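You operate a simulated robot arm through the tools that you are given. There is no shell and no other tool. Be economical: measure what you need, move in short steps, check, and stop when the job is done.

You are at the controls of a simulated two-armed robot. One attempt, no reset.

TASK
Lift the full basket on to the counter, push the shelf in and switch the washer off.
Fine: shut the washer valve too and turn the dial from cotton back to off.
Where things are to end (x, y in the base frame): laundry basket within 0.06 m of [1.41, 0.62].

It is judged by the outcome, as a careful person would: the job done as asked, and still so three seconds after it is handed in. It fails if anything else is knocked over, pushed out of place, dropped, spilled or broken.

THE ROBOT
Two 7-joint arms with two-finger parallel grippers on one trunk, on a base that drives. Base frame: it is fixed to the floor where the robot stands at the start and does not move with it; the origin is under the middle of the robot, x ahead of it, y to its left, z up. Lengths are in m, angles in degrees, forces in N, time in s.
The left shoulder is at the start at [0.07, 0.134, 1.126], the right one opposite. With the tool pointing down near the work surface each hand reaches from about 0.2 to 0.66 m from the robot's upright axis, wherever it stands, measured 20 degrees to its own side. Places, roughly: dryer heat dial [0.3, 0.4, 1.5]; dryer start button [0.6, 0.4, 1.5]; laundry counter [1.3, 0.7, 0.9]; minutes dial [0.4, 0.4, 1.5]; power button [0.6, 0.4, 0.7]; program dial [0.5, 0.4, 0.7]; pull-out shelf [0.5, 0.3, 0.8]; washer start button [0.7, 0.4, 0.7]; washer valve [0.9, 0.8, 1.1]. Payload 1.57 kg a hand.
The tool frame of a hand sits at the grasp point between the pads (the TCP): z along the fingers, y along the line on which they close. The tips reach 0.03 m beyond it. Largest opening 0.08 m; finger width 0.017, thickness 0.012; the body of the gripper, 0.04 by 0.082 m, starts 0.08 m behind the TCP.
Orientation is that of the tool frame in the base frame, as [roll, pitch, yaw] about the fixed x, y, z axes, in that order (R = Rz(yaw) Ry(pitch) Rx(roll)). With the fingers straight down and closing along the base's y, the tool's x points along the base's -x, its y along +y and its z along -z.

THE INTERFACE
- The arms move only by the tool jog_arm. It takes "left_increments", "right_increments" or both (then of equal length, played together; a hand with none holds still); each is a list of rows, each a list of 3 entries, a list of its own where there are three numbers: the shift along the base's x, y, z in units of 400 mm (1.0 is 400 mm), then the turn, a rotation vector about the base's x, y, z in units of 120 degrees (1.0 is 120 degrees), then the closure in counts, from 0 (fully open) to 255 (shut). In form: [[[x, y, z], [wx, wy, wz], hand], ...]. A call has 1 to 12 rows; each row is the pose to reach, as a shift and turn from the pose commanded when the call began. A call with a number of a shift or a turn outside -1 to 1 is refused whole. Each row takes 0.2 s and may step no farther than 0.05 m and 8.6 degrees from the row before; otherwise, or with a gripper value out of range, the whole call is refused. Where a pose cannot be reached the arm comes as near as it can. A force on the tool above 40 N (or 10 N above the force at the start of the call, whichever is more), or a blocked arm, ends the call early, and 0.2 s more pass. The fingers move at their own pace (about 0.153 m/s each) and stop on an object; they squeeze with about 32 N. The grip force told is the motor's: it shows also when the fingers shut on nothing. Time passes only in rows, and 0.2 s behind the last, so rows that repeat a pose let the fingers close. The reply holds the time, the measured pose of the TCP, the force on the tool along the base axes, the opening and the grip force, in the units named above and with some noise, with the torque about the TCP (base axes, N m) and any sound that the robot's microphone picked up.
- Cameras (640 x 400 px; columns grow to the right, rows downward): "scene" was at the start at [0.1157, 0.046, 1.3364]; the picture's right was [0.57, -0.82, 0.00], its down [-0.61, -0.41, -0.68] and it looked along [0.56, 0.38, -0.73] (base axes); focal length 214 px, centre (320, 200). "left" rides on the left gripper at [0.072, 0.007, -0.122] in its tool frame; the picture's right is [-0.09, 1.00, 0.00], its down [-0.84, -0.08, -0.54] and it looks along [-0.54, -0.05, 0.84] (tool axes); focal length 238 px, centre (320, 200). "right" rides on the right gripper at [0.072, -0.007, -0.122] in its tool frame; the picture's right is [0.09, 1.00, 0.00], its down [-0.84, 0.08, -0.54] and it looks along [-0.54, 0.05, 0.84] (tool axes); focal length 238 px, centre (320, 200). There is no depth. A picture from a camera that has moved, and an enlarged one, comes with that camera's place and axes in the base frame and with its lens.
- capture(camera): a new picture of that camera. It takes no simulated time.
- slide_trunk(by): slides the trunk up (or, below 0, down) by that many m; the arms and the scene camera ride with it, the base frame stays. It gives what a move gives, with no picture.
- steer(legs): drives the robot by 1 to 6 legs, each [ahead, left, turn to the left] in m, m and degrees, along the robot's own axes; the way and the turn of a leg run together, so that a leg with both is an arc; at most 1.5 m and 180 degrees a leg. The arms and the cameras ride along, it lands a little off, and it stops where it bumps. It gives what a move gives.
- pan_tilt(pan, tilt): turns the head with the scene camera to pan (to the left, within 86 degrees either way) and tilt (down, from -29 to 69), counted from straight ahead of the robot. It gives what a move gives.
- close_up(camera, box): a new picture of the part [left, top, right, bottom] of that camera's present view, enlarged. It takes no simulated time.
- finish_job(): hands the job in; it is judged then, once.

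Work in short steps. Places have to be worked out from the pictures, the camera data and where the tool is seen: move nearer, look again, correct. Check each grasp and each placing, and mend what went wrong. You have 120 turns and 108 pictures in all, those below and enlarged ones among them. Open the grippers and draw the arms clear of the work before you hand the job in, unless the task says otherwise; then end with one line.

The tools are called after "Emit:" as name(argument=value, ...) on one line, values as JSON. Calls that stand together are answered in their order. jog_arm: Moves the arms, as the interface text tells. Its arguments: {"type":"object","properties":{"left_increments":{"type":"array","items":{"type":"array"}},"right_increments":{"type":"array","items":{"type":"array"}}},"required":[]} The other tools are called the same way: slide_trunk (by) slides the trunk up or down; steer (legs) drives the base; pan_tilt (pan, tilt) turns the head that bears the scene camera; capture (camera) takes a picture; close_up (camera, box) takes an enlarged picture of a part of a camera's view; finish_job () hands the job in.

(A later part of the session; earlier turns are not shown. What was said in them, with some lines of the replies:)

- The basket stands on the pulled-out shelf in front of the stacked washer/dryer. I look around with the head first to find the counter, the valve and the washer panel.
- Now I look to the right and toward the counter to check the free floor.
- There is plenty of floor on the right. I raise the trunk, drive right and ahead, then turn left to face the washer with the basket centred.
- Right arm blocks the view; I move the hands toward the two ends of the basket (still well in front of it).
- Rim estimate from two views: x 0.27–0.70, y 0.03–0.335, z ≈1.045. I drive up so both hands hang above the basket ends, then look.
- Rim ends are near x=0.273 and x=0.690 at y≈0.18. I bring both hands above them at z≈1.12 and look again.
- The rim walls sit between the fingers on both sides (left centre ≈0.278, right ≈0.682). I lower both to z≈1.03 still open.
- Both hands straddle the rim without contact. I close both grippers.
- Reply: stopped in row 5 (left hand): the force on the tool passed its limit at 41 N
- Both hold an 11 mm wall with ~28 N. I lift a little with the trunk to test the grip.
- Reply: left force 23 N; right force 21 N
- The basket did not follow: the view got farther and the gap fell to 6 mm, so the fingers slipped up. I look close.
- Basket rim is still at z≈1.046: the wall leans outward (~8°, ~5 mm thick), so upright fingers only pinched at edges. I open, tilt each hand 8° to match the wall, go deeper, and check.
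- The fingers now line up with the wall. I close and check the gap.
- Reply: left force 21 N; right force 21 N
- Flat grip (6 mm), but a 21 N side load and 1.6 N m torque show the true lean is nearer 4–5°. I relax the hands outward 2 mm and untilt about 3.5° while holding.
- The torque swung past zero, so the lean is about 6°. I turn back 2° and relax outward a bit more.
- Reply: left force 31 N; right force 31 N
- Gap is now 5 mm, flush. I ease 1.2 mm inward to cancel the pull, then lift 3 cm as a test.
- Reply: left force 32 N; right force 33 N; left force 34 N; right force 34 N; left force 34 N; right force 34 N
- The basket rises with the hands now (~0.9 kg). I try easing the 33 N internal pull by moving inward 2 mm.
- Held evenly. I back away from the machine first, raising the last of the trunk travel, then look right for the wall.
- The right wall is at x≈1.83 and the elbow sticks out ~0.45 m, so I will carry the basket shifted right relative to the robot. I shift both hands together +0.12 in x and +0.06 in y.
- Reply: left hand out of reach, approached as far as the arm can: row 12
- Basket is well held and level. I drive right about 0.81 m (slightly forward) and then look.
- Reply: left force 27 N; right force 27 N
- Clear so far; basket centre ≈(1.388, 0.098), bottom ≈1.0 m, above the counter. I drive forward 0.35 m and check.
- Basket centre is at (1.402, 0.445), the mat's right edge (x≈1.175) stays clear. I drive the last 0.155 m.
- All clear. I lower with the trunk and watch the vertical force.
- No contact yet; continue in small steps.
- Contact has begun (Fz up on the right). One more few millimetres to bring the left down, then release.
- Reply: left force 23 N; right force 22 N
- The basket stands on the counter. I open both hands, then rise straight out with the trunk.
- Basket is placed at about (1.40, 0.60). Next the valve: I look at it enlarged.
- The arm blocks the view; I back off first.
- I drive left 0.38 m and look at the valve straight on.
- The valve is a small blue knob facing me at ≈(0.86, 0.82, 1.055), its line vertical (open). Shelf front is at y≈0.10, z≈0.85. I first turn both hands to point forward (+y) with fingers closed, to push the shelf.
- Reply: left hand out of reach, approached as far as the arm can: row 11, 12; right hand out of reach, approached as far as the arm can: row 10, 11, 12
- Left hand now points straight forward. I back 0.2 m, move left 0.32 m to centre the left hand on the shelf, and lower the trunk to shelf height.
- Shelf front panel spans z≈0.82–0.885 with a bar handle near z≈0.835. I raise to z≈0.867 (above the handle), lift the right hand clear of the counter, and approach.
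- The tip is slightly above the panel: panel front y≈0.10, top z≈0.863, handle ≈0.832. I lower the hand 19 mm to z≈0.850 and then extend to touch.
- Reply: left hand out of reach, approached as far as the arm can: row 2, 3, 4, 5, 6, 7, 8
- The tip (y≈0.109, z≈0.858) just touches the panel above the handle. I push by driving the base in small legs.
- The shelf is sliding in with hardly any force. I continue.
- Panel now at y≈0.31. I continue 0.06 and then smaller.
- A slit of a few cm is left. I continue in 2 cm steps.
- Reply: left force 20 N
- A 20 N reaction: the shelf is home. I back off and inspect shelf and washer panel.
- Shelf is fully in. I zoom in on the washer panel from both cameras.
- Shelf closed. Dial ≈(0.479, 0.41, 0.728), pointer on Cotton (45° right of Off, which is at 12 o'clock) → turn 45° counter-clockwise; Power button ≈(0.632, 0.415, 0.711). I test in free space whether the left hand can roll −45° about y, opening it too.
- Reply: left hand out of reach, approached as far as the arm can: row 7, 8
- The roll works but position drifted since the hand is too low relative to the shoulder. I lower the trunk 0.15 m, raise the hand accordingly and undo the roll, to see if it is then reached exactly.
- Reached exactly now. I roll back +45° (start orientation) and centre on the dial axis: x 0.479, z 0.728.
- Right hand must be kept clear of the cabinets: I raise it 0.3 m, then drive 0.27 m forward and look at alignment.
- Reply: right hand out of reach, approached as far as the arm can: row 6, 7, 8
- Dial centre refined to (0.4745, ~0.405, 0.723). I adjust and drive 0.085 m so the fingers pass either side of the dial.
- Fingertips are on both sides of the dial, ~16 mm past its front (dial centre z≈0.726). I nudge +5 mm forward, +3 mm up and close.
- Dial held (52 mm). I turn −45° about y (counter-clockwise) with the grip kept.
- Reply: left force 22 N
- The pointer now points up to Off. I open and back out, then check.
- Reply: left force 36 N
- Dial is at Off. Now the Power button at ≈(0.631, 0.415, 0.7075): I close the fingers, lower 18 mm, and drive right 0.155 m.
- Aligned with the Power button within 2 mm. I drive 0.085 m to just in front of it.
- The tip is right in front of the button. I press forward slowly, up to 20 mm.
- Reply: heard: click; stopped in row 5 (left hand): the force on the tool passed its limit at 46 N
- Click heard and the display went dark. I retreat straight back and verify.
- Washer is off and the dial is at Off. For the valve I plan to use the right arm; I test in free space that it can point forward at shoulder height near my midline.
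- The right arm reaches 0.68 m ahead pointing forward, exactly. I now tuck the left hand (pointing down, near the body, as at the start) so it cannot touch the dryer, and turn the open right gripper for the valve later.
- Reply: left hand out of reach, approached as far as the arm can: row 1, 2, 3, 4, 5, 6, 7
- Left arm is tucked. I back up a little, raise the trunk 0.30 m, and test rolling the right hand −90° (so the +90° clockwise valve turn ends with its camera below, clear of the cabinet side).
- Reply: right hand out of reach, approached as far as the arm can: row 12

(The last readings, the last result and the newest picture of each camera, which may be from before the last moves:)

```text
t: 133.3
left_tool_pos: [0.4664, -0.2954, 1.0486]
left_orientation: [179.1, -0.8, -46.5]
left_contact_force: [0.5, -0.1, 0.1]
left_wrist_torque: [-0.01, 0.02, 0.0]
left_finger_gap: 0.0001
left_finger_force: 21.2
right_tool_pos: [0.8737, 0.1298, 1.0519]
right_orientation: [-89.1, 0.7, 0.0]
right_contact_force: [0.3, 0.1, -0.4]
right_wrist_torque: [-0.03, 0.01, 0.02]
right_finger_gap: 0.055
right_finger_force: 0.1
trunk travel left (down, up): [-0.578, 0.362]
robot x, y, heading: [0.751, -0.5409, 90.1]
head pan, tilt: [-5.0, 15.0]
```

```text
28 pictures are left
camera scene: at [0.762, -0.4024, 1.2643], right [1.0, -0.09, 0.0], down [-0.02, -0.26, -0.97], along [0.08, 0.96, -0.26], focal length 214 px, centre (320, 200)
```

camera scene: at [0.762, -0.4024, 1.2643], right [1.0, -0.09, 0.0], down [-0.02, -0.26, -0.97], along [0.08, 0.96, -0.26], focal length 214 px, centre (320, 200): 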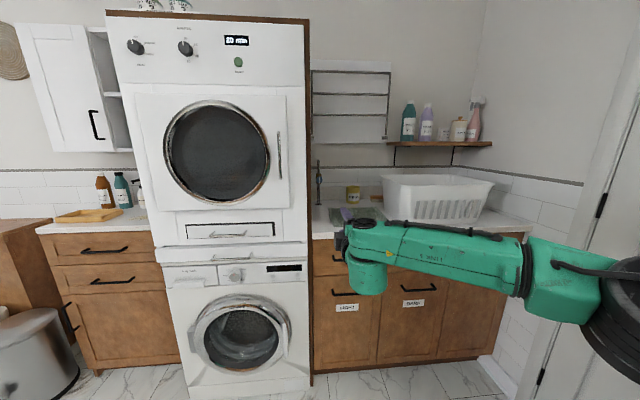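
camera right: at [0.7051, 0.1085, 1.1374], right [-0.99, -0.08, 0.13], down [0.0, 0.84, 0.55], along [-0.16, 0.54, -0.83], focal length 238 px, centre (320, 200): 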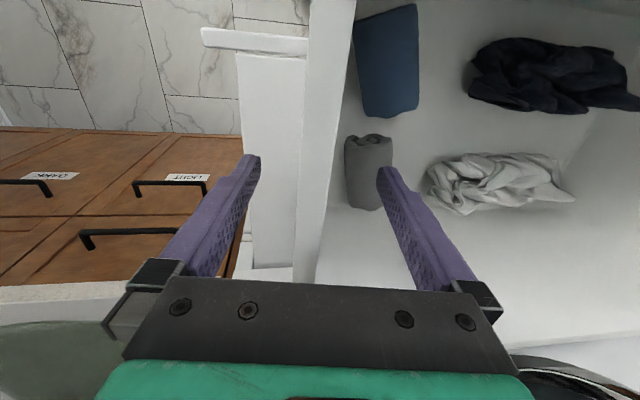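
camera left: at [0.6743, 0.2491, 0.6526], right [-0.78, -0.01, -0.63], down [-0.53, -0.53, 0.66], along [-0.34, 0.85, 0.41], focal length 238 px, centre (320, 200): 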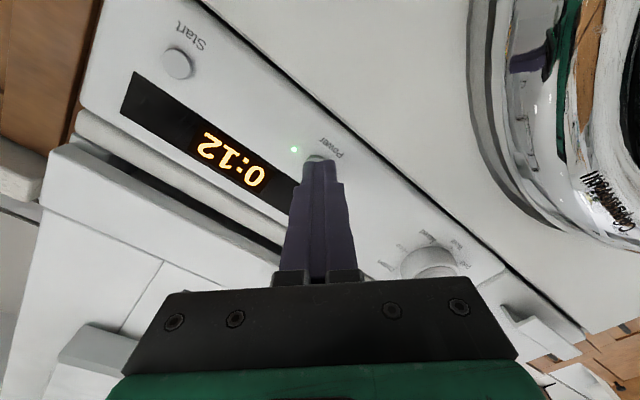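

At roll −90° the elbow swings far right (would hit the basket after driving in). I roll back to −45° and look at the elbow there.

Emit:
jog_arm(right_increments=[[[0, 0, 0], [0, 0.0625, 0], 80], [[0, 0, 0], [0, 0.125, 0], 80], [[0, 0, 0], [0, 0.1875, 0], 80], [[0, 0, 0], [0, 0.25, 0], 80], [[0, 0, 0], [0, 0.3125, 0], 80], [[0, 0, 0], [0, 0.375, 0], 80]])

Emit:
capture(camera="scene")

Emit:
jog_arm(right_increments=[[[0, 0, 0], [0, 0.0625, 0], 80], [[0, 0, 0], [0, 0.125, 0], 80], [[0, 0, 0], [0, 0.1875, 0], 80], [[0, 0, 0], [0, 0.25, 0], 80], [[0, 0, 0], [0, 0.3125, 0], 80], [[0, 0, 0], [0, 0.375, 0], 80]])

Emit:
capture(camera="scene")

```text
t: 134.7
left_tool_pos: [0.4662, -0.2951, 1.0488]
left_orientation: [179.1, -0.8, -46.4]
left_contact_force: [-0.7, -0.6, -0.4]
left_wrist_torque: [-0.02, 0.0, 0.0]
left_finger_gap: 0.0001
left_finger_force: 20.8
right_tool_pos: [0.874, 0.1295, 1.0519]
right_orientation: [-89.3, 45.8, 0.0]
right_contact_force: [0.5, -0.7, 0.3]
right_wrist_torque: [0.01, 0.01, -0.03]
right_finger_gap: 0.0549
right_finger_force: 0.0
trunk travel left (down, up): [-0.578, 0.362]
robot x, y, heading: [0.7558, -0.5468, 90.3]
head pan, tilt: [-5.0, 15.0]
```

```text
27 pictures are left
camera scene: at [0.7622, -0.4024, 1.2644], right [1.0, -0.09, 0.0], down [-0.02, -0.26, -0.97], along [0.08, 0.96, -0.26], focal length 214 px, centre (320, 200)
```

scene: 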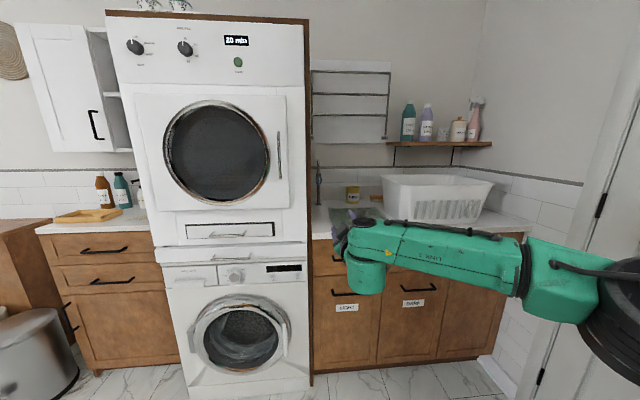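

```text
t: 136.1
left_tool_pos: [0.4659, -0.2946, 1.0489]
left_orientation: [179.2, -0.8, -46.3]
left_contact_force: [-0.5, -0.3, 0.7]
left_wrist_torque: [0.02, 0.0, 0.0]
left_finger_gap: 0.0004
left_finger_force: 21.5
right_tool_pos: [0.8745, 0.1304, 1.0527]
right_orientation: [98.6, 89.2, -172.2]
right_contact_force: [0.2, 0.1, -0.4]
right_wrist_torque: [0.0, 0.02, -0.02]
right_finger_gap: 0.055
right_finger_force: 0.0
trunk travel left (down, up): [-0.578, 0.362]
robot x, y, heading: [0.7508, -0.5455, 90.1]
head pan, tilt: [-5.0, 15.0]
```

```text
26 pictures are left
camera scene: at [0.7622, -0.4024, 1.2644], right [1.0, -0.09, 0.0], down [-0.02, -0.26, -0.97], along [0.08, 0.96, -0.26], focal length 214 px, centre (320, 200)
```

scene: 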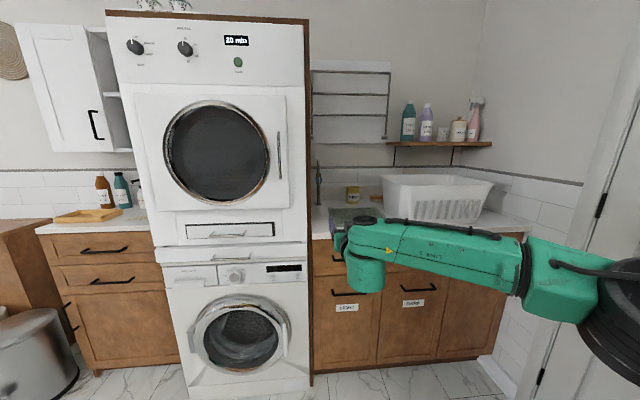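

The elbow would be near the basket, so I'll stand further left and back with a longer reach (valve 0.29 m right, 0.80 m ahead of the robot). Test this reach in free space.

Emit:
jog_arm(right_increments=[[[0.07, 0.052, 0], [0, 0, 0], 80], [[0.14, 0.104, 0], [0, 0, 0], 80], [[0.21, 0.156, 0], [0, 0, 0], 80], [[0.28, 0.208, 0], [0, 0, 0], 80], [[0.35, 0.26, 0], [0, 0, 0], 80], [[0.42, 0.31, 0], [0, 0, 0], 80]], left_increments=[[[0, -0.02, 0], [0, 0, 0], 255], [[0, -0.04, 0], [0, 0, 0], 255], [[0, -0.06, 0], [0, 0, 0], 255], [[0, -0.08, 0], [0, 0, 0], 255], [[0, -0.1, 0], [0, 0, 0], 255], [[0, -0.12, 0], [0, 0, 0], 255]])

Emit:
capture(camera="scene")

```text
t: 137.5
left_tool_pos: [0.4654, -0.3435, 1.0486]
left_orientation: [179.2, -0.7, -46.5]
left_contact_force: [-0.3, -0.6, -0.8]
left_wrist_torque: [0.01, -0.01, 0.04]
left_finger_gap: 0.0
left_finger_force: 21.0
right_tool_pos: [1.0286, 0.2256, 1.0534]
right_orientation: [92.8, 89.5, -178.0]
right_contact_force: [0.1, 0.2, 0.0]
right_wrist_torque: [-0.02, 0.0, 0.01]
right_finger_gap: 0.0548
right_finger_force: 0.0
right hand out of reach, approached as far as the arm can: row 5, 6
trunk travel left (down, up): [-0.578, 0.362]
robot x, y, heading: [0.7515, -0.5464, 90.1]
head pan, tilt: [-5.0, 15.0]
```

```text
25 pictures are left
camera scene: at [0.7622, -0.4031, 1.2645], right [1.0, -0.09, 0.0], down [-0.02, -0.26, -0.97], along [0.08, 0.96, -0.26], focal length 214 px, centre (320, 200)
```

scene: 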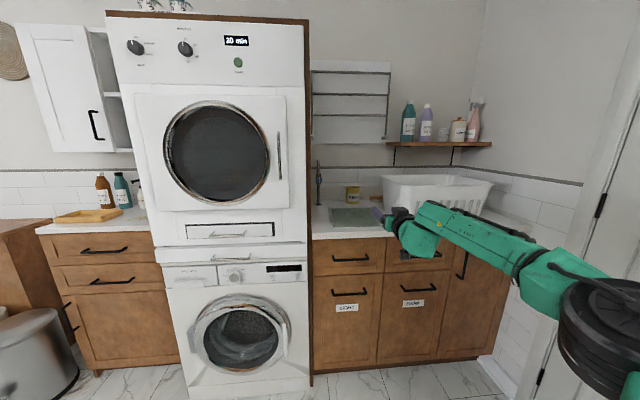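

Just beyond reach; I settle at lateral −0.25, ahead ≈0.75, and raise the trunk 0.08 m while lowering the hand as much, so the elbow rides higher above the counter.

Emit:
slide_trunk(by=0.08)

Emit:
jog_arm(right_increments=[[[-0.02, -0.02, -0.04], [0, 0, 0], 80], [[-0.04, -0.04, -0.08], [0, 0, 0], 80], [[-0.068, -0.055, -0.12], [0, 0, 0], 80], [[-0.068, -0.055, -0.16], [0, 0, 0], 80], [[-0.068, -0.055, -0.2], [0, 0, 0], 80]])

Emit:
pan_tilt(pan=-35, tilt=25)

Emit:
capture(camera="scene")

```text
t: 138.7
left_tool_pos: [0.4658, -0.3419, 1.1296]
left_orientation: [179.1, -0.8, -46.5]
left_contact_force: [0.4, 0.4, -0.7]
left_wrist_torque: [-0.03, -0.02, -0.02]
left_finger_gap: 0.0
left_finger_force: 21.2
right_tool_pos: [1.0285, 0.2265, 1.1316]
right_orientation: [100.4, 89.4, -170.3]
right_contact_force: [-0.7, -0.4, 0.1]
right_wrist_torque: [0.0, 0.03, -0.03]
right_finger_gap: 0.055
right_finger_force: 0.1
trunk travel left (down, up): [-0.658, 0.282]
robot x, y, heading: [0.753, -0.5443, 90.1]
head pan, tilt: [-5.0, 15.0]
```

```text
t: 139.9
left_tool_pos: [0.4661, -0.3427, 1.1289]
left_orientation: [179.1, -0.8, -46.4]
left_contact_force: [-0.5, -0.3, -0.2]
left_wrist_torque: [-0.03, 0.01, -0.02]
left_finger_gap: 0.0
left_finger_force: 21.3
right_tool_pos: [0.9985, 0.2086, 1.0813]
right_orientation: [161.7, 88.3, -109.3]
right_contact_force: [-0.2, 0.1, 1.1]
right_wrist_torque: [0.01, 0.03, 0.02]
right_finger_gap: 0.0549
right_finger_force: 0.1
right hand out of reach, approached as far as the arm can: row 3, 4, 5
trunk travel left (down, up): [-0.658, 0.282]
robot x, y, heading: [0.7566, -0.5472, 90.1]
head pan, tilt: [-5.0, 15.0]
```

```text
t: 140.8
left_tool_pos: [0.4653, -0.3428, 1.129]
left_orientation: [179.1, -0.8, -46.4]
left_contact_force: [-0.4, 0.0, -0.2]
left_wrist_torque: [-0.01, 0.0, 0.0]
left_finger_gap: 0.0
left_finger_force: 21.3
right_tool_pos: [0.9981, 0.2082, 1.0822]
right_orientation: [161.4, 88.4, -109.6]
right_contact_force: [-0.4, 0.6, -0.4]
right_wrist_torque: [0.0, 0.0, 0.0]
right_finger_gap: 0.0549
right_finger_force: 0.0
trunk travel left (down, up): [-0.658, 0.282]
robot x, y, heading: [0.7503, -0.5479, 90.1]
head pan, tilt: [-35.0, 25.0]
```

```text
24 pictures are left
camera scene: at [0.8068, -0.4199, 1.3282], right [0.82, -0.57, 0.0], down [-0.24, -0.35, -0.91], along [0.52, 0.74, -0.42], focal length 214 px, centre (320, 200)
```

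scene: 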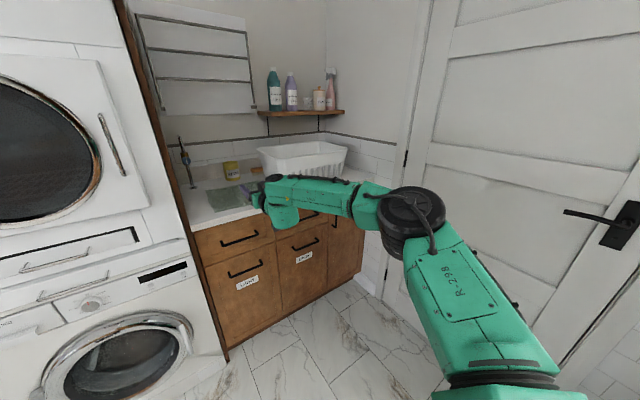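

The reach limit is TCP height ≈ shoulder height. I lower the trunk 0.032 m, roll the hand −82°, drive left 0.138 m and forward 0.38 m, then view the valve with the right camera. (Elbow should end near (1.07, 0.39, 1.07), clear of the basket.)

Emit:
slide_trunk(by=-0.03)

Emit:
jog_arm(right_increments=[[[0, 0, 0], [0, -0.0625, 0], 80], [[0, 0, 0], [0, -0.125, 0], 80], [[0, 0, 0], [0, -0.1875, 0], 80], [[0, 0, 0], [0, -0.25, 0], 80], [[0, 0, 0], [0, -0.3125, 0], 80], [[0, 0, 0], [0, -0.375, 0], 80], [[0, 0, 0], [0, -0.4375, 0], 80], [[0, 0, 0], [0, -0.5, 0], 80], [[0, 0, 0], [0, -0.5625, 0], 80], [[0, 0, 0], [0, -0.625, 0], 80], [[0, 0, 0], [0, -0.6875, 0], 80]])

Emit:
steer(legs=[[0, 0.138, 0], [0.36, 0, 0]])

Emit:
capture(camera="scene")

Emit:
capture(camera="right")

```text
t: 141.6
left_tool_pos: [0.4661, -0.3433, 1.0987]
left_orientation: [179.1, -0.8, -46.3]
left_contact_force: [0.3, 0.2, -0.6]
left_wrist_torque: [-0.01, -0.02, 0.01]
left_finger_gap: 0.0
left_finger_force: 21.5
right_tool_pos: [0.9974, 0.2082, 1.051]
right_orientation: [161.0, 88.4, -109.8]
right_contact_force: [-0.3, 0.2, 0.7]
right_wrist_torque: [-0.03, 0.04, 0.01]
right_finger_gap: 0.0548
right_finger_force: 0.0
trunk travel left (down, up): [-0.628, 0.312]
robot x, y, heading: [0.7569, -0.5454, 89.8]
head pan, tilt: [-35.0, 25.0]
```

```text
t: 144.0
left_tool_pos: [0.4652, -0.3431, 1.0988]
left_orientation: [179.1, -0.7, -46.4]
left_contact_force: [0.3, -0.9, 0.1]
left_wrist_torque: [-0.02, 0.01, 0.0]
left_finger_gap: 0.0
left_finger_force: 21.4
right_tool_pos: [0.9957, 0.2094, 1.0664]
right_orientation: [-90.0, 8.0, -1.7]
right_contact_force: [0.8, -0.3, 0.0]
right_wrist_torque: [0.0, 0.0, 0.02]
right_finger_gap: 0.0547
right_finger_force: 0.0
right hand out of reach, approached as far as the arm can: row 6, 7, 8, 9, 10, 11
trunk travel left (down, up): [-0.628, 0.312]
robot x, y, heading: [0.7546, -0.5483, 90.2]
head pan, tilt: [-35.0, 25.0]
```

```text
t: 147.2
left_tool_pos: [0.3205, 0.0064, 1.1001]
left_orientation: [179.1, -0.6, -45.6]
left_contact_force: [0.0, -0.9, 0.5]
left_wrist_torque: [0.01, 0.01, -0.01]
left_finger_gap: 0.0
left_finger_force: 21.2
right_tool_pos: [0.8446, 0.5657, 1.0669]
right_orientation: [-89.9, 8.1, -1.0]
right_contact_force: [1.6, -0.3, 0.2]
right_wrist_torque: [0.01, -0.03, 0.07]
right_finger_gap: 0.0549
right_finger_force: 0.0
trunk travel left (down, up): [-0.628, 0.312]
robot x, y, heading: [0.612, -0.1951, 90.9]
head pan, tilt: [-35.0, 25.0]
```

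```text
23 pictures are left
camera scene: at [0.6637, -0.0669, 1.2982], right [0.83, -0.56, 0.0], down [-0.24, -0.35, -0.91], along [0.51, 0.75, -0.42], focal length 214 px, centre (320, 200)
```

scene: 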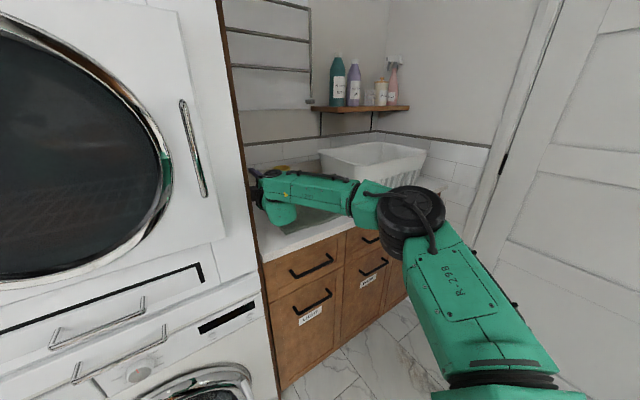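

```text
22 pictures are left
camera right: at [0.9146, 0.443, 1.0636], right [-0.05, 0.0, -1.0], down [-0.85, -0.53, 0.04], along [-0.53, 0.85, 0.03], focal length 238 px, centre (320, 200)
```

right: 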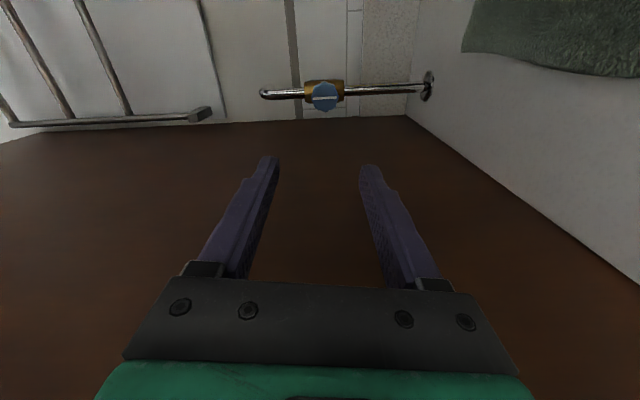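

The right camera gives knob centre ≈(0.860, 0.81, 1.061). I correct heading, lower the trunk slightly for reach margin, set height, and check.

Emit:
steer(legs=[[0.1, 0, -0.9]])

Emit:
slide_trunk(by=-0.03)

Emit:
jog_arm(right_increments=[[[0, 0, 0.03], [0, 0, 0], 80], [[0, 0, 0.06], [0, 0, 0], 80]])

Emit:
capture(camera="right")

Emit:
capture(camera="scene")

```text
t: 148.3
left_tool_pos: [0.3224, 0.1082, 1.0987]
left_orientation: [179.2, -0.8, -46.5]
left_contact_force: [-0.3, -0.1, 0.2]
left_wrist_torque: [0.05, -0.01, 0.02]
left_finger_gap: 0.0
left_finger_force: 21.5
right_tool_pos: [0.8556, 0.6612, 1.0679]
right_orientation: [-90.0, 8.1, -1.9]
right_contact_force: [1.0, 0.8, -0.3]
right_wrist_torque: [-0.01, -0.01, 0.0]
right_finger_gap: 0.0549
right_finger_force: 0.2
trunk travel left (down, up): [-0.628, 0.312]
robot x, y, heading: [0.6107, -0.0996, 90.4]
head pan, tilt: [-35.0, 25.0]
```

```text
t: 149.1
left_tool_pos: [0.3229, 0.1087, 1.0695]
left_orientation: [179.1, -0.8, -46.5]
left_contact_force: [0.1, 0.6, -0.2]
left_wrist_torque: [-0.02, 0.01, -0.02]
left_finger_gap: 0.0
left_finger_force: 21.1
right_tool_pos: [0.8553, 0.6598, 1.0368]
right_orientation: [-90.0, 8.0, -2.0]
right_contact_force: [-0.4, 0.0, -0.1]
right_wrist_torque: [0.01, 0.02, 0.01]
right_finger_gap: 0.0549
right_finger_force: 0.0
trunk travel left (down, up): [-0.598, 0.342]
robot x, y, heading: [0.6103, -0.0946, 89.6]
head pan, tilt: [-35.0, 25.0]
```

```text
t: 149.7
left_tool_pos: [0.3236, 0.1087, 1.0688]
left_orientation: [179.2, -0.7, -46.5]
left_contact_force: [-0.3, 0.1, 0.0]
left_wrist_torque: [0.0, 0.03, -0.03]
left_finger_gap: 0.0004
left_finger_force: 21.2
right_tool_pos: [0.8559, 0.6616, 1.0619]
right_orientation: [-90.0, 8.0, -1.8]
right_contact_force: [0.6, -0.2, 0.5]
right_wrist_torque: [0.0, -0.03, 0.01]
right_finger_gap: 0.055
right_finger_force: 0.0
trunk travel left (down, up): [-0.598, 0.342]
robot x, y, heading: [0.6129, -0.0962, 89.6]
head pan, tilt: [-35.0, 25.0]
```

```text
21 pictures are left
camera right: at [0.9232, 0.537, 1.0576], right [-0.05, 0.0, -1.0], down [-0.86, -0.51, 0.04], along [-0.51, 0.86, 0.03], focal length 238 px, centre (320, 200)
```

right: 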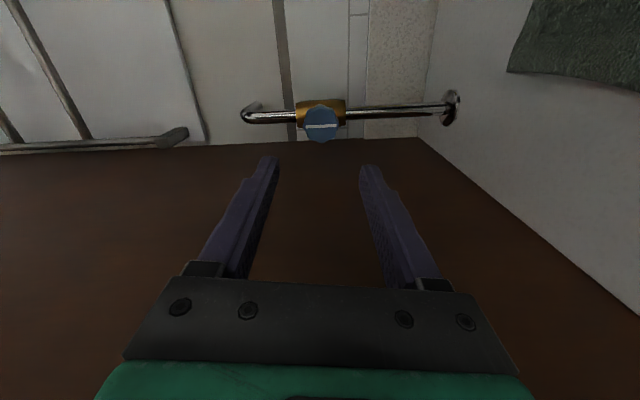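

```text
20 pictures are left
camera scene: at [0.6642, 0.0309, 1.2682], right [0.82, -0.57, 0.0], down [-0.24, -0.35, -0.91], along [0.52, 0.74, -0.42], focal length 214 px, centre (320, 200)
```

scene: 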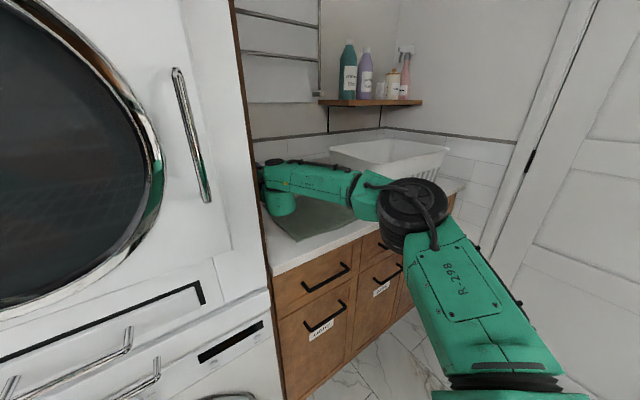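

Knob at ≈(0.861, 0.805, 1.060). I shift +5 mm in x, drive 0.085 m, and look again.

Emit:
jog_arm(right_increments=[[[0.0125, 0, -0.003], [0, 0, 0], 80]])

Emit:
steer(legs=[[0.085, 0, 0]])

Emit:
capture(camera="right")

Emit:
capture(camera="scene")

```text
t: 150.1
left_tool_pos: [0.3238, 0.11, 1.0686]
left_orientation: [179.0, -0.8, -46.5]
left_contact_force: [0.2, -0.4, -1.1]
left_wrist_torque: [-0.01, -0.01, 0.0]
left_finger_gap: 0.0
left_finger_force: 21.4
right_tool_pos: [0.8594, 0.6608, 1.0595]
right_orientation: [-89.9, 8.1, -2.0]
right_contact_force: [0.4, 0.5, -0.8]
right_wrist_torque: [-0.02, -0.02, 0.0]
right_finger_gap: 0.0549
right_finger_force: 0.0
trunk travel left (down, up): [-0.598, 0.342]
robot x, y, heading: [0.6099, -0.0998, 89.9]
head pan, tilt: [-35.0, 25.0]
```

```text
t: 151.2
left_tool_pos: [0.324, 0.1954, 1.068]
left_orientation: [179.2, -0.8, -46.6]
left_contact_force: [-0.1, 0.2, 0.0]
left_wrist_torque: [-0.03, -0.01, -0.01]
left_finger_gap: 0.0
left_finger_force: 21.3
right_tool_pos: [0.8614, 0.7462, 1.0602]
right_orientation: [-90.1, 8.1, -2.0]
right_contact_force: [0.2, 0.4, -0.3]
right_wrist_torque: [-0.03, 0.0, -0.02]
right_finger_gap: 0.0551
right_finger_force: 0.0
trunk travel left (down, up): [-0.598, 0.342]
robot x, y, heading: [0.6116, -0.0117, 89.6]
head pan, tilt: [-35.0, 25.0]
```

```text
19 pictures are left
camera right: at [0.9289, 0.6217, 1.0563], right [-0.05, 0.0, -1.0], down [-0.86, -0.51, 0.04], along [-0.51, 0.86, 0.03], focal length 238 px, centre (320, 200)
```

right: 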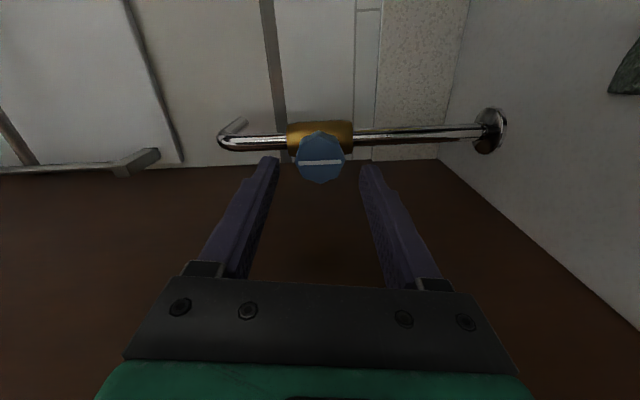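

```text
18 pictures are left
camera scene: at [0.6643, 0.1163, 1.2682], right [0.82, -0.58, 0.0], down [-0.24, -0.35, -0.91], along [0.52, 0.74, -0.42], focal length 214 px, centre (320, 200)
```

scene: 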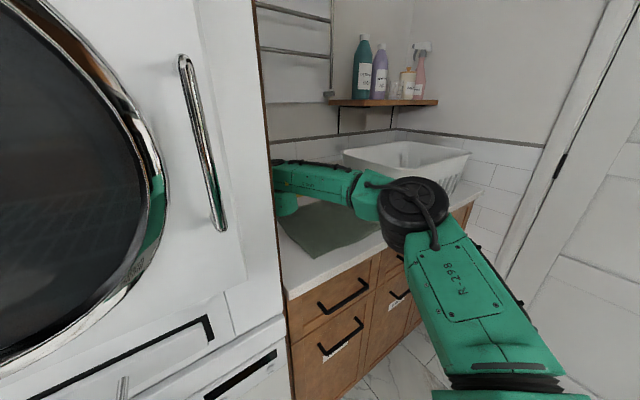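

The knob is centred between the fingertips. I open slightly more and drive 0.035 m so the fingers straddle it.

Emit:
jog_arm(right_increments=[[[0.005, 0, 0], [0, 0, 0], 45], [[0.005, 0, 0], [0, 0, 0], 45]])

Emit:
steer(legs=[[0.035, 0, 0]])

Emit:
capture(camera="right")

```text
t: 151.8
left_tool_pos: [0.3232, 0.1955, 1.0681]
left_orientation: [179.1, -0.8, -46.6]
left_contact_force: [-0.1, 0.5, -0.3]
left_wrist_torque: [-0.01, 0.01, 0.02]
left_finger_gap: 0.0
left_finger_force: 21.1
right_tool_pos: [0.8629, 0.7451, 1.0595]
right_orientation: [-90.0, 8.2, -2.0]
right_contact_force: [0.0, -0.8, -0.7]
right_wrist_torque: [0.0, 0.02, 0.0]
right_finger_gap: 0.0659
right_finger_force: 0.2
trunk travel left (down, up): [-0.598, 0.342]
robot x, y, heading: [0.6086, -0.01, 89.8]
head pan, tilt: [-35.0, 25.0]
```

```text
t: 152.6
left_tool_pos: [0.3233, 0.2273, 1.0693]
left_orientation: [179.3, -0.7, -46.6]
left_contact_force: [0.3, 0.7, 0.1]
left_wrist_torque: [-0.01, -0.03, -0.03]
left_finger_gap: 0.0
left_finger_force: 21.4
right_tool_pos: [0.8629, 0.7775, 1.0609]
right_orientation: [-89.8, 8.1, -2.0]
right_contact_force: [-0.5, -0.1, -0.1]
right_wrist_torque: [0.01, -0.03, -0.01]
right_finger_gap: 0.0661
right_finger_force: 0.1
trunk travel left (down, up): [-0.598, 0.342]
robot x, y, heading: [0.6125, 0.0267, 89.8]
head pan, tilt: [-35.0, 25.0]
```

```text
17 pictures are left
camera right: at [0.9311, 0.6539, 1.058], right [-0.05, 0.0, -1.0], down [-0.86, -0.51, 0.04], along [-0.51, 0.86, 0.03], focal length 238 px, centre (320, 200)
```

right: 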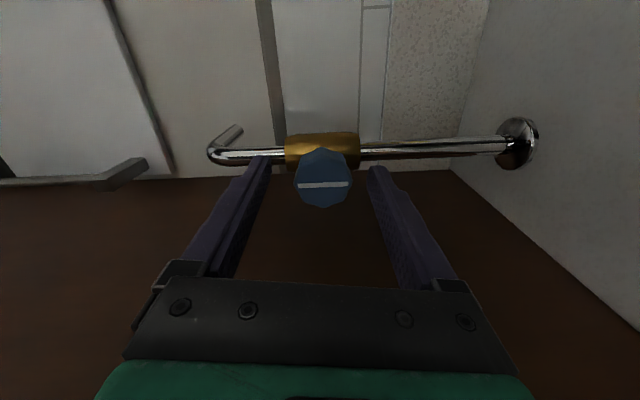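

The fingers straddle the knob (its face at y≈0.785, x≈0.866). I shift +3 mm in x and close.

Emit:
jog_arm(right_increments=[[[0.007, 0.005, 0], [0, 0, 0], 45], [[0.007, 0.005, 0], [0, 0, 0], 100], [[0.007, 0.005, 0], [0, 0, 0], 160], [[0.007, 0.005, 0], [0, 0, 0], 255], [[0.007, 0.005, 0], [0, 0, 0], 255]])

Emit:
capture(camera="right")

```text
t: 153.8
left_tool_pos: [0.3249, 0.2284, 1.0673]
left_orientation: [179.2, -0.7, -46.5]
left_contact_force: [-0.2, 0.2, 0.1]
left_wrist_torque: [0.0, 0.03, -0.03]
left_finger_gap: 0.0
left_finger_force: 21.1
right_tool_pos: [0.8658, 0.781, 1.06]
right_orientation: [-90.0, 8.1, -2.1]
right_contact_force: [-1.9, -9.3, -8.0]
right_wrist_torque: [-0.42, 0.07, -0.24]
right_finger_gap: 0.0363
right_finger_force: 43.0
trunk travel left (down, up): [-0.598, 0.342]
robot x, y, heading: [0.6077, 0.0235, 89.9]
head pan, tilt: [-35.0, 25.0]
```

```text
16 pictures are left
camera right: at [0.9341, 0.6568, 1.0559], right [-0.05, 0.0, -1.0], down [-0.86, -0.51, 0.04], along [-0.51, 0.86, 0.03], focal length 238 px, centre (320, 200)
```

right: 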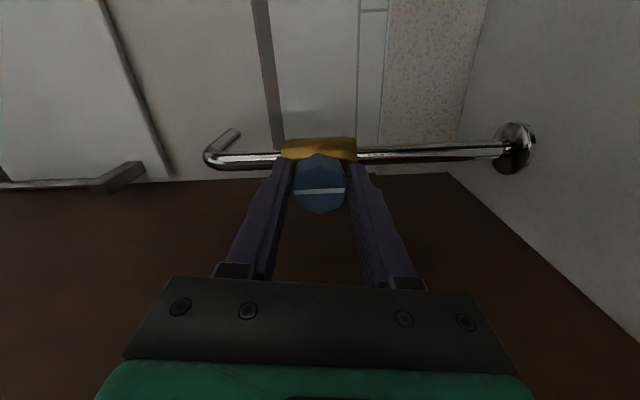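

Knob held (36 mm). I turn it clockwise (+y) 45° first and check the torque.

Emit:
jog_arm(right_increments=[[[0, 0, 0], [0, 0.0625, 0], 255], [[0, 0, 0], [0, 0.125, 0], 255], [[0, 0, 0], [0, 0.1875, 0], 255], [[0, 0, 0], [0, 0.25, 0], 255], [[0, 0, 0], [0, 0.3125, 0], 255], [[0, 0, 0], [0, 0.375, 0], 255]])

Emit:
capture(camera="right")

```text
t: 155.2
left_tool_pos: [0.3231, 0.229, 1.0687]
left_orientation: [179.3, -0.6, -46.7]
left_contact_force: [0.8, 0.1, -0.2]
left_wrist_torque: [0.01, -0.02, 0.02]
left_finger_gap: 0.0
left_finger_force: 21.2
right_tool_pos: [0.8644, 0.7809, 1.0565]
right_orientation: [-92.9, 53.1, -3.4]
right_contact_force: [-7.4, -24.3, -29.0]
right_wrist_torque: [0.02, -0.11, 0.49]
right_finger_gap: 0.0362
right_finger_force: 43.4
trunk travel left (down, up): [-0.598, 0.342]
robot x, y, heading: [0.6105, 0.0239, 89.7]
head pan, tilt: [-35.0, 25.0]
```

```text
15 pictures are left
camera right: at [0.9102, 0.6568, 1.0066], right [-0.74, 0.0, -0.67], down [-0.57, -0.51, 0.64], along [-0.35, 0.86, 0.38], focal length 238 px, centre (320, 200)
```

right: 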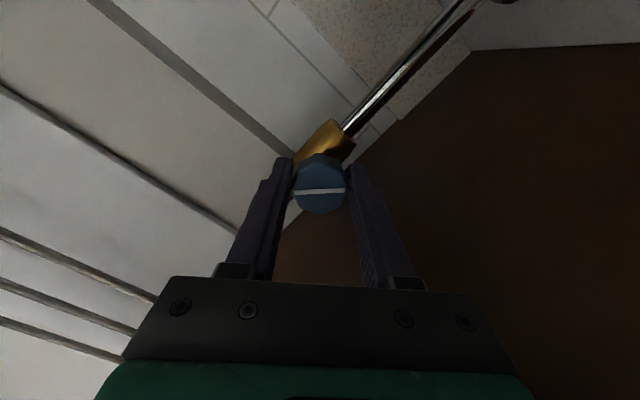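

The knob follows freely. I continue the other 45°, easing the side load (3 mm lower and back).

Emit:
jog_arm(right_increments=[[[0, -0.006, -0.008], [0, 0, 0], 255], [[0, -0.006, -0.008], [0, 0.0625, 0], 255], [[0, -0.006, -0.008], [0, 0.125, 0], 255], [[0, -0.006, -0.008], [0, 0.1875, 0], 255], [[0, -0.006, -0.008], [0, 0.25, 0], 255], [[0, -0.006, -0.008], [0, 0.3125, 0], 255], [[0, -0.006, -0.008], [0, 0.375, 0], 255], [[0, -0.006, -0.008], [0, 0.375, 0], 255]])

Emit:
capture(camera="right")

```text
t: 157.0
left_tool_pos: [0.322, 0.2311, 1.0685]
left_orientation: [179.2, -0.9, -46.6]
left_contact_force: [-0.4, -0.1, 0.1]
left_wrist_torque: [0.0, -0.01, 0.03]
left_finger_gap: 0.0001
left_finger_force: 21.6
right_tool_pos: [0.8603, 0.782, 1.0561]
right_orientation: [105.7, 81.8, -164.3]
right_contact_force: [-14.6, -8.2, -16.4]
right_wrist_torque: [-0.36, -0.01, 0.49]
right_finger_gap: 0.036
right_finger_force: 42.9
trunk travel left (down, up): [-0.598, 0.342]
robot x, y, heading: [0.6125, 0.025, 89.8]
head pan, tilt: [-35.0, 25.0]
```

```text
14 pictures are left
camera right: at [0.8583, 0.6568, 0.9885], right [-1.0, 0.0, 0.05], down [0.04, -0.51, 0.86], along [0.02, 0.86, 0.51], focal length 238 px, centre (320, 200)
```

right: 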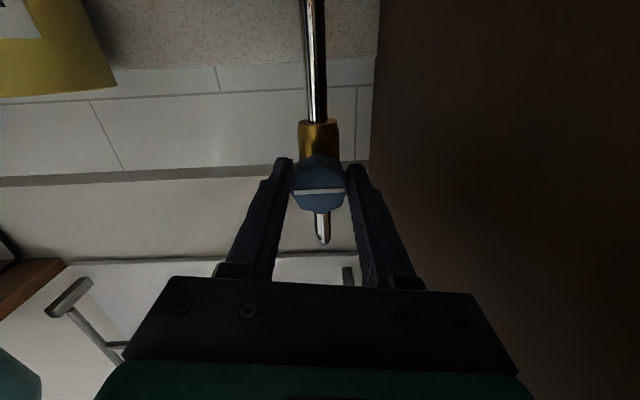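

The line now lies across the pipe: valve shut (90°). I open the fingers moderately and back out.

Emit:
jog_arm(right_increments=[[[0, 0, 0], [0, 0, 0], 100], [[0, 0, 0], [0, 0, 0], 75], [[0, 0, 0], [0, 0, 0], 75]])

Emit:
steer(legs=[[-0.12, 0, 0]])

Emit:
capture(camera="right")

```text
t: 157.8
left_tool_pos: [0.3235, 0.2304, 1.0698]
left_orientation: [179.2, -0.8, -46.6]
left_contact_force: [-0.4, 0.1, 0.7]
left_wrist_torque: [0.01, -0.03, 0.01]
left_finger_gap: 0.0001
left_finger_force: 21.3
right_tool_pos: [0.8682, 0.7796, 1.057]
right_orientation: [103.8, 81.7, -166.6]
right_contact_force: [-1.0, 0.5, -0.1]
right_wrist_torque: [0.02, 0.02, 0.04]
right_finger_gap: 0.0565
right_finger_force: 0.0
trunk travel left (down, up): [-0.598, 0.342]
robot x, y, heading: [0.6131, 0.0224, 89.7]
head pan, tilt: [-35.0, 25.0]
```

```text
t: 159.1
left_tool_pos: [0.3236, 0.1142, 1.0693]
left_orientation: [179.1, -0.8, -46.8]
left_contact_force: [0.7, 0.5, -0.1]
left_wrist_torque: [0.0, 0.0, -0.03]
left_finger_gap: 0.0
left_finger_force: 21.7
right_tool_pos: [0.8669, 0.6628, 1.0573]
right_orientation: [104.3, 81.7, -166.0]
right_contact_force: [0.0, 0.2, -0.7]
right_wrist_torque: [0.01, 0.03, 0.04]
right_finger_gap: 0.0564
right_finger_force: 0.1
trunk travel left (down, up): [-0.598, 0.342]
robot x, y, heading: [0.6104, -0.0941, 89.7]
head pan, tilt: [-35.0, 25.0]
```

```text
13 pictures are left
camera right: at [0.8632, 0.5391, 0.9891], right [-1.0, 0.0, 0.05], down [0.04, -0.51, 0.86], along [0.03, 0.86, 0.51], focal length 238 px, centre (320, 200)
```

right: 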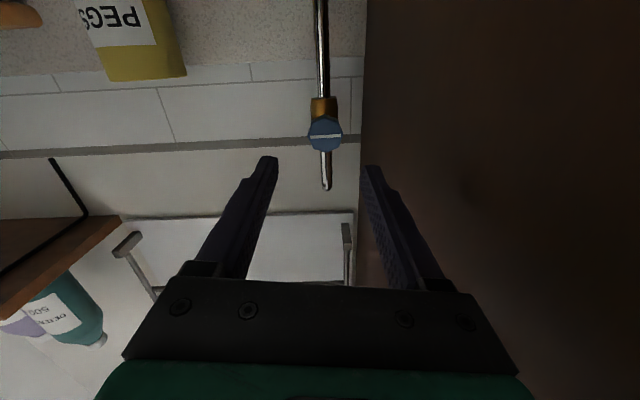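

Valve stays shut with its line crosswise. I back well away from everything, centre the robot, open the left hand, and take a final overall look.

Emit:
steer(legs=[[-0.5, 0, 0]])

Emit:
jog_arm(left_increments=[[[0, 0, 0], [0, 0, 0], 0], [[0, 0, 0], [0, 0, 0], 0], [[0, 0, 0], [0, 0, 0], 0]], right_increments=[[[0, -0.05, 0], [0, 0, 0], 0], [[0, -0.1, 0], [0, 0, 0], 0], [[0, -0.1, 0], [0, 0, 0], 0]])

Emit:
pan_tilt(pan=0, tilt=15)

Emit:
capture(camera="scene")

Emit:
close_up(camera="scene", box=[230, 230, 390, 330])

```text
t: 162.0
left_tool_pos: [0.321, -0.3932, 1.0688]
left_orientation: [179.1, -0.8, -46.0]
left_contact_force: [-0.2, 0.1, 0.0]
left_wrist_torque: [0.01, 0.01, -0.03]
left_finger_gap: 0.0
left_finger_force: 21.7
right_tool_pos: [0.8567, 0.1643, 1.0581]
right_orientation: [104.2, 81.7, -165.2]
right_contact_force: [0.9, -1.0, 0.7]
right_wrist_torque: [0.02, -0.02, -0.01]
right_finger_gap: 0.0567
right_finger_force: 0.0
trunk travel left (down, up): [-0.598, 0.342]
robot x, y, heading: [0.6153, -0.5962, 90.7]
head pan, tilt: [-35.0, 25.0]
```

```text
t: 162.8
left_tool_pos: [0.3218, -0.3917, 1.0679]
left_orientation: [179.1, -0.8, -45.9]
left_contact_force: [0.3, 0.3, -0.2]
left_wrist_torque: [0.0, 0.03, 0.02]
left_finger_gap: 0.0801
left_finger_force: 0.0
right_tool_pos: [0.856, 0.1258, 1.0566]
right_orientation: [104.3, 81.7, -165.3]
right_contact_force: [-0.6, 0.6, 0.3]
right_wrist_torque: [0.02, 0.0, -0.01]
right_finger_gap: 0.0801
right_finger_force: 0.0
trunk travel left (down, up): [-0.598, 0.342]
robot x, y, heading: [0.6103, -0.5977, 90.7]
head pan, tilt: [-35.0, 25.0]
```

```text
t: 163.8
left_tool_pos: [0.3216, -0.393, 1.0697]
left_orientation: [179.2, -0.8, -45.8]
left_contact_force: [0.6, -0.3, -0.6]
left_wrist_torque: [-0.02, -0.01, -0.01]
left_finger_gap: 0.0801
left_finger_force: 0.0
right_tool_pos: [0.8569, 0.1254, 1.0589]
right_orientation: [104.3, 81.7, -165.4]
right_contact_force: [-0.3, 0.1, 0.5]
right_wrist_torque: [0.0, 0.0, -0.01]
right_finger_gap: 0.08
right_finger_force: 0.0
trunk travel left (down, up): [-0.598, 0.342]
robot x, y, heading: [0.6153, -0.5946, 90.5]
head pan, tilt: [0.0, 15.0]
```

```text
12 pictures are left
camera scene: at [0.611, -0.4497, 1.2843], right [1.0, 0.01, 0.0], down [0.0, -0.26, -0.97], along [-0.01, 0.97, -0.26], focal length 214 px, centre (320, 200)
```

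scene: 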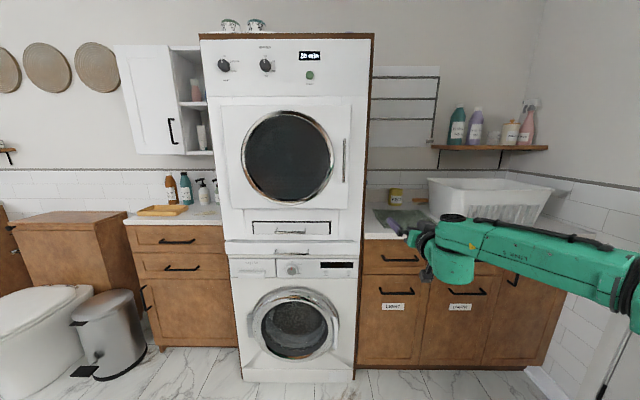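

```text
4.00 times, centred on (310, 280) of scene
camera zoom: at [0.611, -0.4497, 1.2843], right [1.0, 0.01, 0.0], down [0.0, -0.26, -0.97], along [-0.01, 0.97, -0.26], focal length 858 px, centre (360, -120)
```

zoom: 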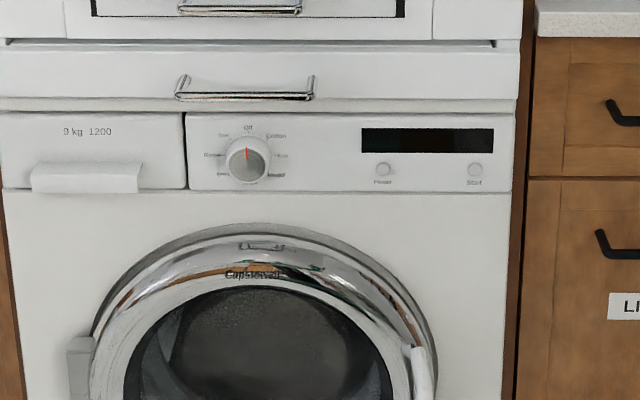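

Basket, dial, display and valve look right. I check from the side that the shelf is fully home.

Emit:
steer(legs=[[0, -0.45, 0]])

Emit:
pan_tilt(pan=35, tilt=20)

Emit:
capture(camera="scene")

```text
t: 166.6
left_tool_pos: [0.7732, -0.3873, 1.0688]
left_orientation: [179.3, -0.8, -46.1]
left_contact_force: [1.8, -0.5, -0.4]
left_wrist_torque: [0.0, -0.01, 0.01]
left_finger_gap: 0.08
left_finger_force: 0.1
right_tool_pos: [1.3098, 0.126, 1.0583]
right_orientation: [104.2, 81.7, -165.6]
right_contact_force: [-0.5, -0.4, -0.6]
right_wrist_torque: [0.03, -0.01, -0.03]
right_finger_gap: 0.08
right_finger_force: 0.1
trunk travel left (down, up): [-0.598, 0.342]
robot x, y, heading: [1.0631, -0.5913, 90.5]
head pan, tilt: [0.0, 15.0]
```

```text
t: 167.6
left_tool_pos: [0.7733, -0.388, 1.0686]
left_orientation: [179.2, -0.7, -46.1]
left_contact_force: [-0.6, -0.2, 0.4]
left_wrist_torque: [-0.01, 0.0, 0.01]
left_finger_gap: 0.08
left_finger_force: 0.2
right_tool_pos: [1.3116, 0.1267, 1.057]
right_orientation: [104.1, 81.7, -165.5]
right_contact_force: [0.0, 0.4, 0.1]
right_wrist_torque: [0.0, -0.02, 0.0]
right_finger_gap: 0.0798
right_finger_force: 0.0
trunk travel left (down, up): [-0.598, 0.342]
robot x, y, heading: [1.0609, -0.5862, 90.1]
head pan, tilt: [35.0, 20.0]
```

```text
10 pictures are left
camera scene: at [1.0093, -0.4636, 1.2762], right [0.82, 0.58, 0.0], down [0.2, -0.28, -0.94], along [-0.54, 0.77, -0.34], focal length 214 px, centre (320, 200)
```

scene: 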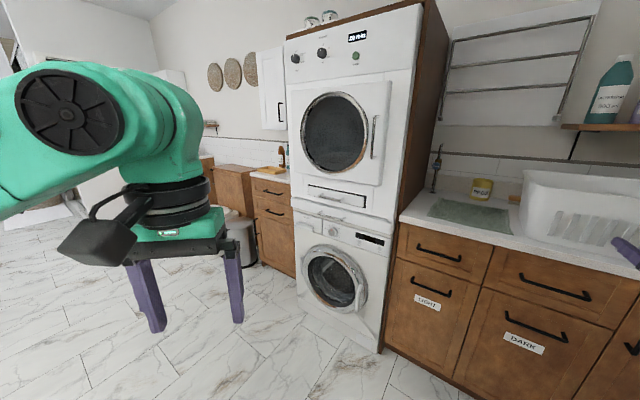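

Emit:
close_up(camera="scene", box=[285, 180, 415, 262])

Emit:
close_up(camera="scene", box=[410, 130, 470, 200])

```text
4.88 times, centred on (350, 221) of scene
camera zoom: at [1.0093, -0.4636, 1.2762], right [0.82, 0.58, 0.0], down [0.2, -0.28, -0.94], along [-0.54, 0.77, -0.34], focal length 1046 px, centre (174, 98)
```

zoom: 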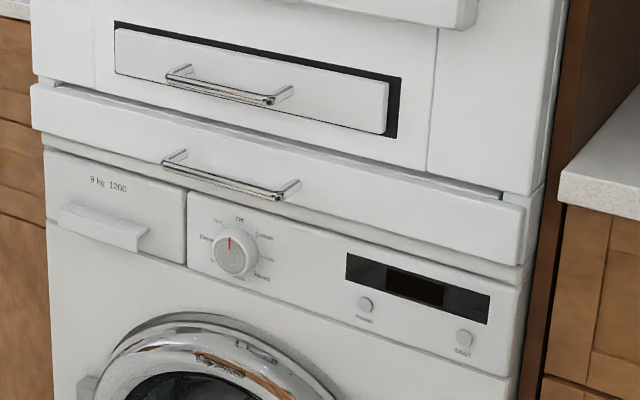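

```text
5.71 times, centred on (440, 165) of scene
camera zoom: at [1.0093, -0.4636, 1.2762], right [0.82, 0.58, 0.0], down [0.2, -0.28, -0.94], along [-0.54, 0.77, -0.34], focal length 1226 px, centre (-366, 400)
```

zoom: 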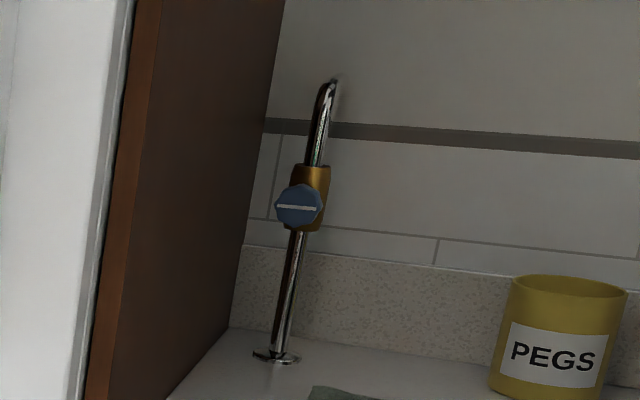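

The shelf is home, the dial is at Off, the display is dark, the valve is across its pipe and the basket is on the counter. Both grippers are open and clear, so I hand in.

Emit:
finish_job()

```text
The job is handed in.
```

The basket is on the counter at about (1.40, 0.60), the shelf is pushed in, the dial is back at Off, the washer is switched off and its valve is shut. I saw nothing knocked over or pushed out of place.
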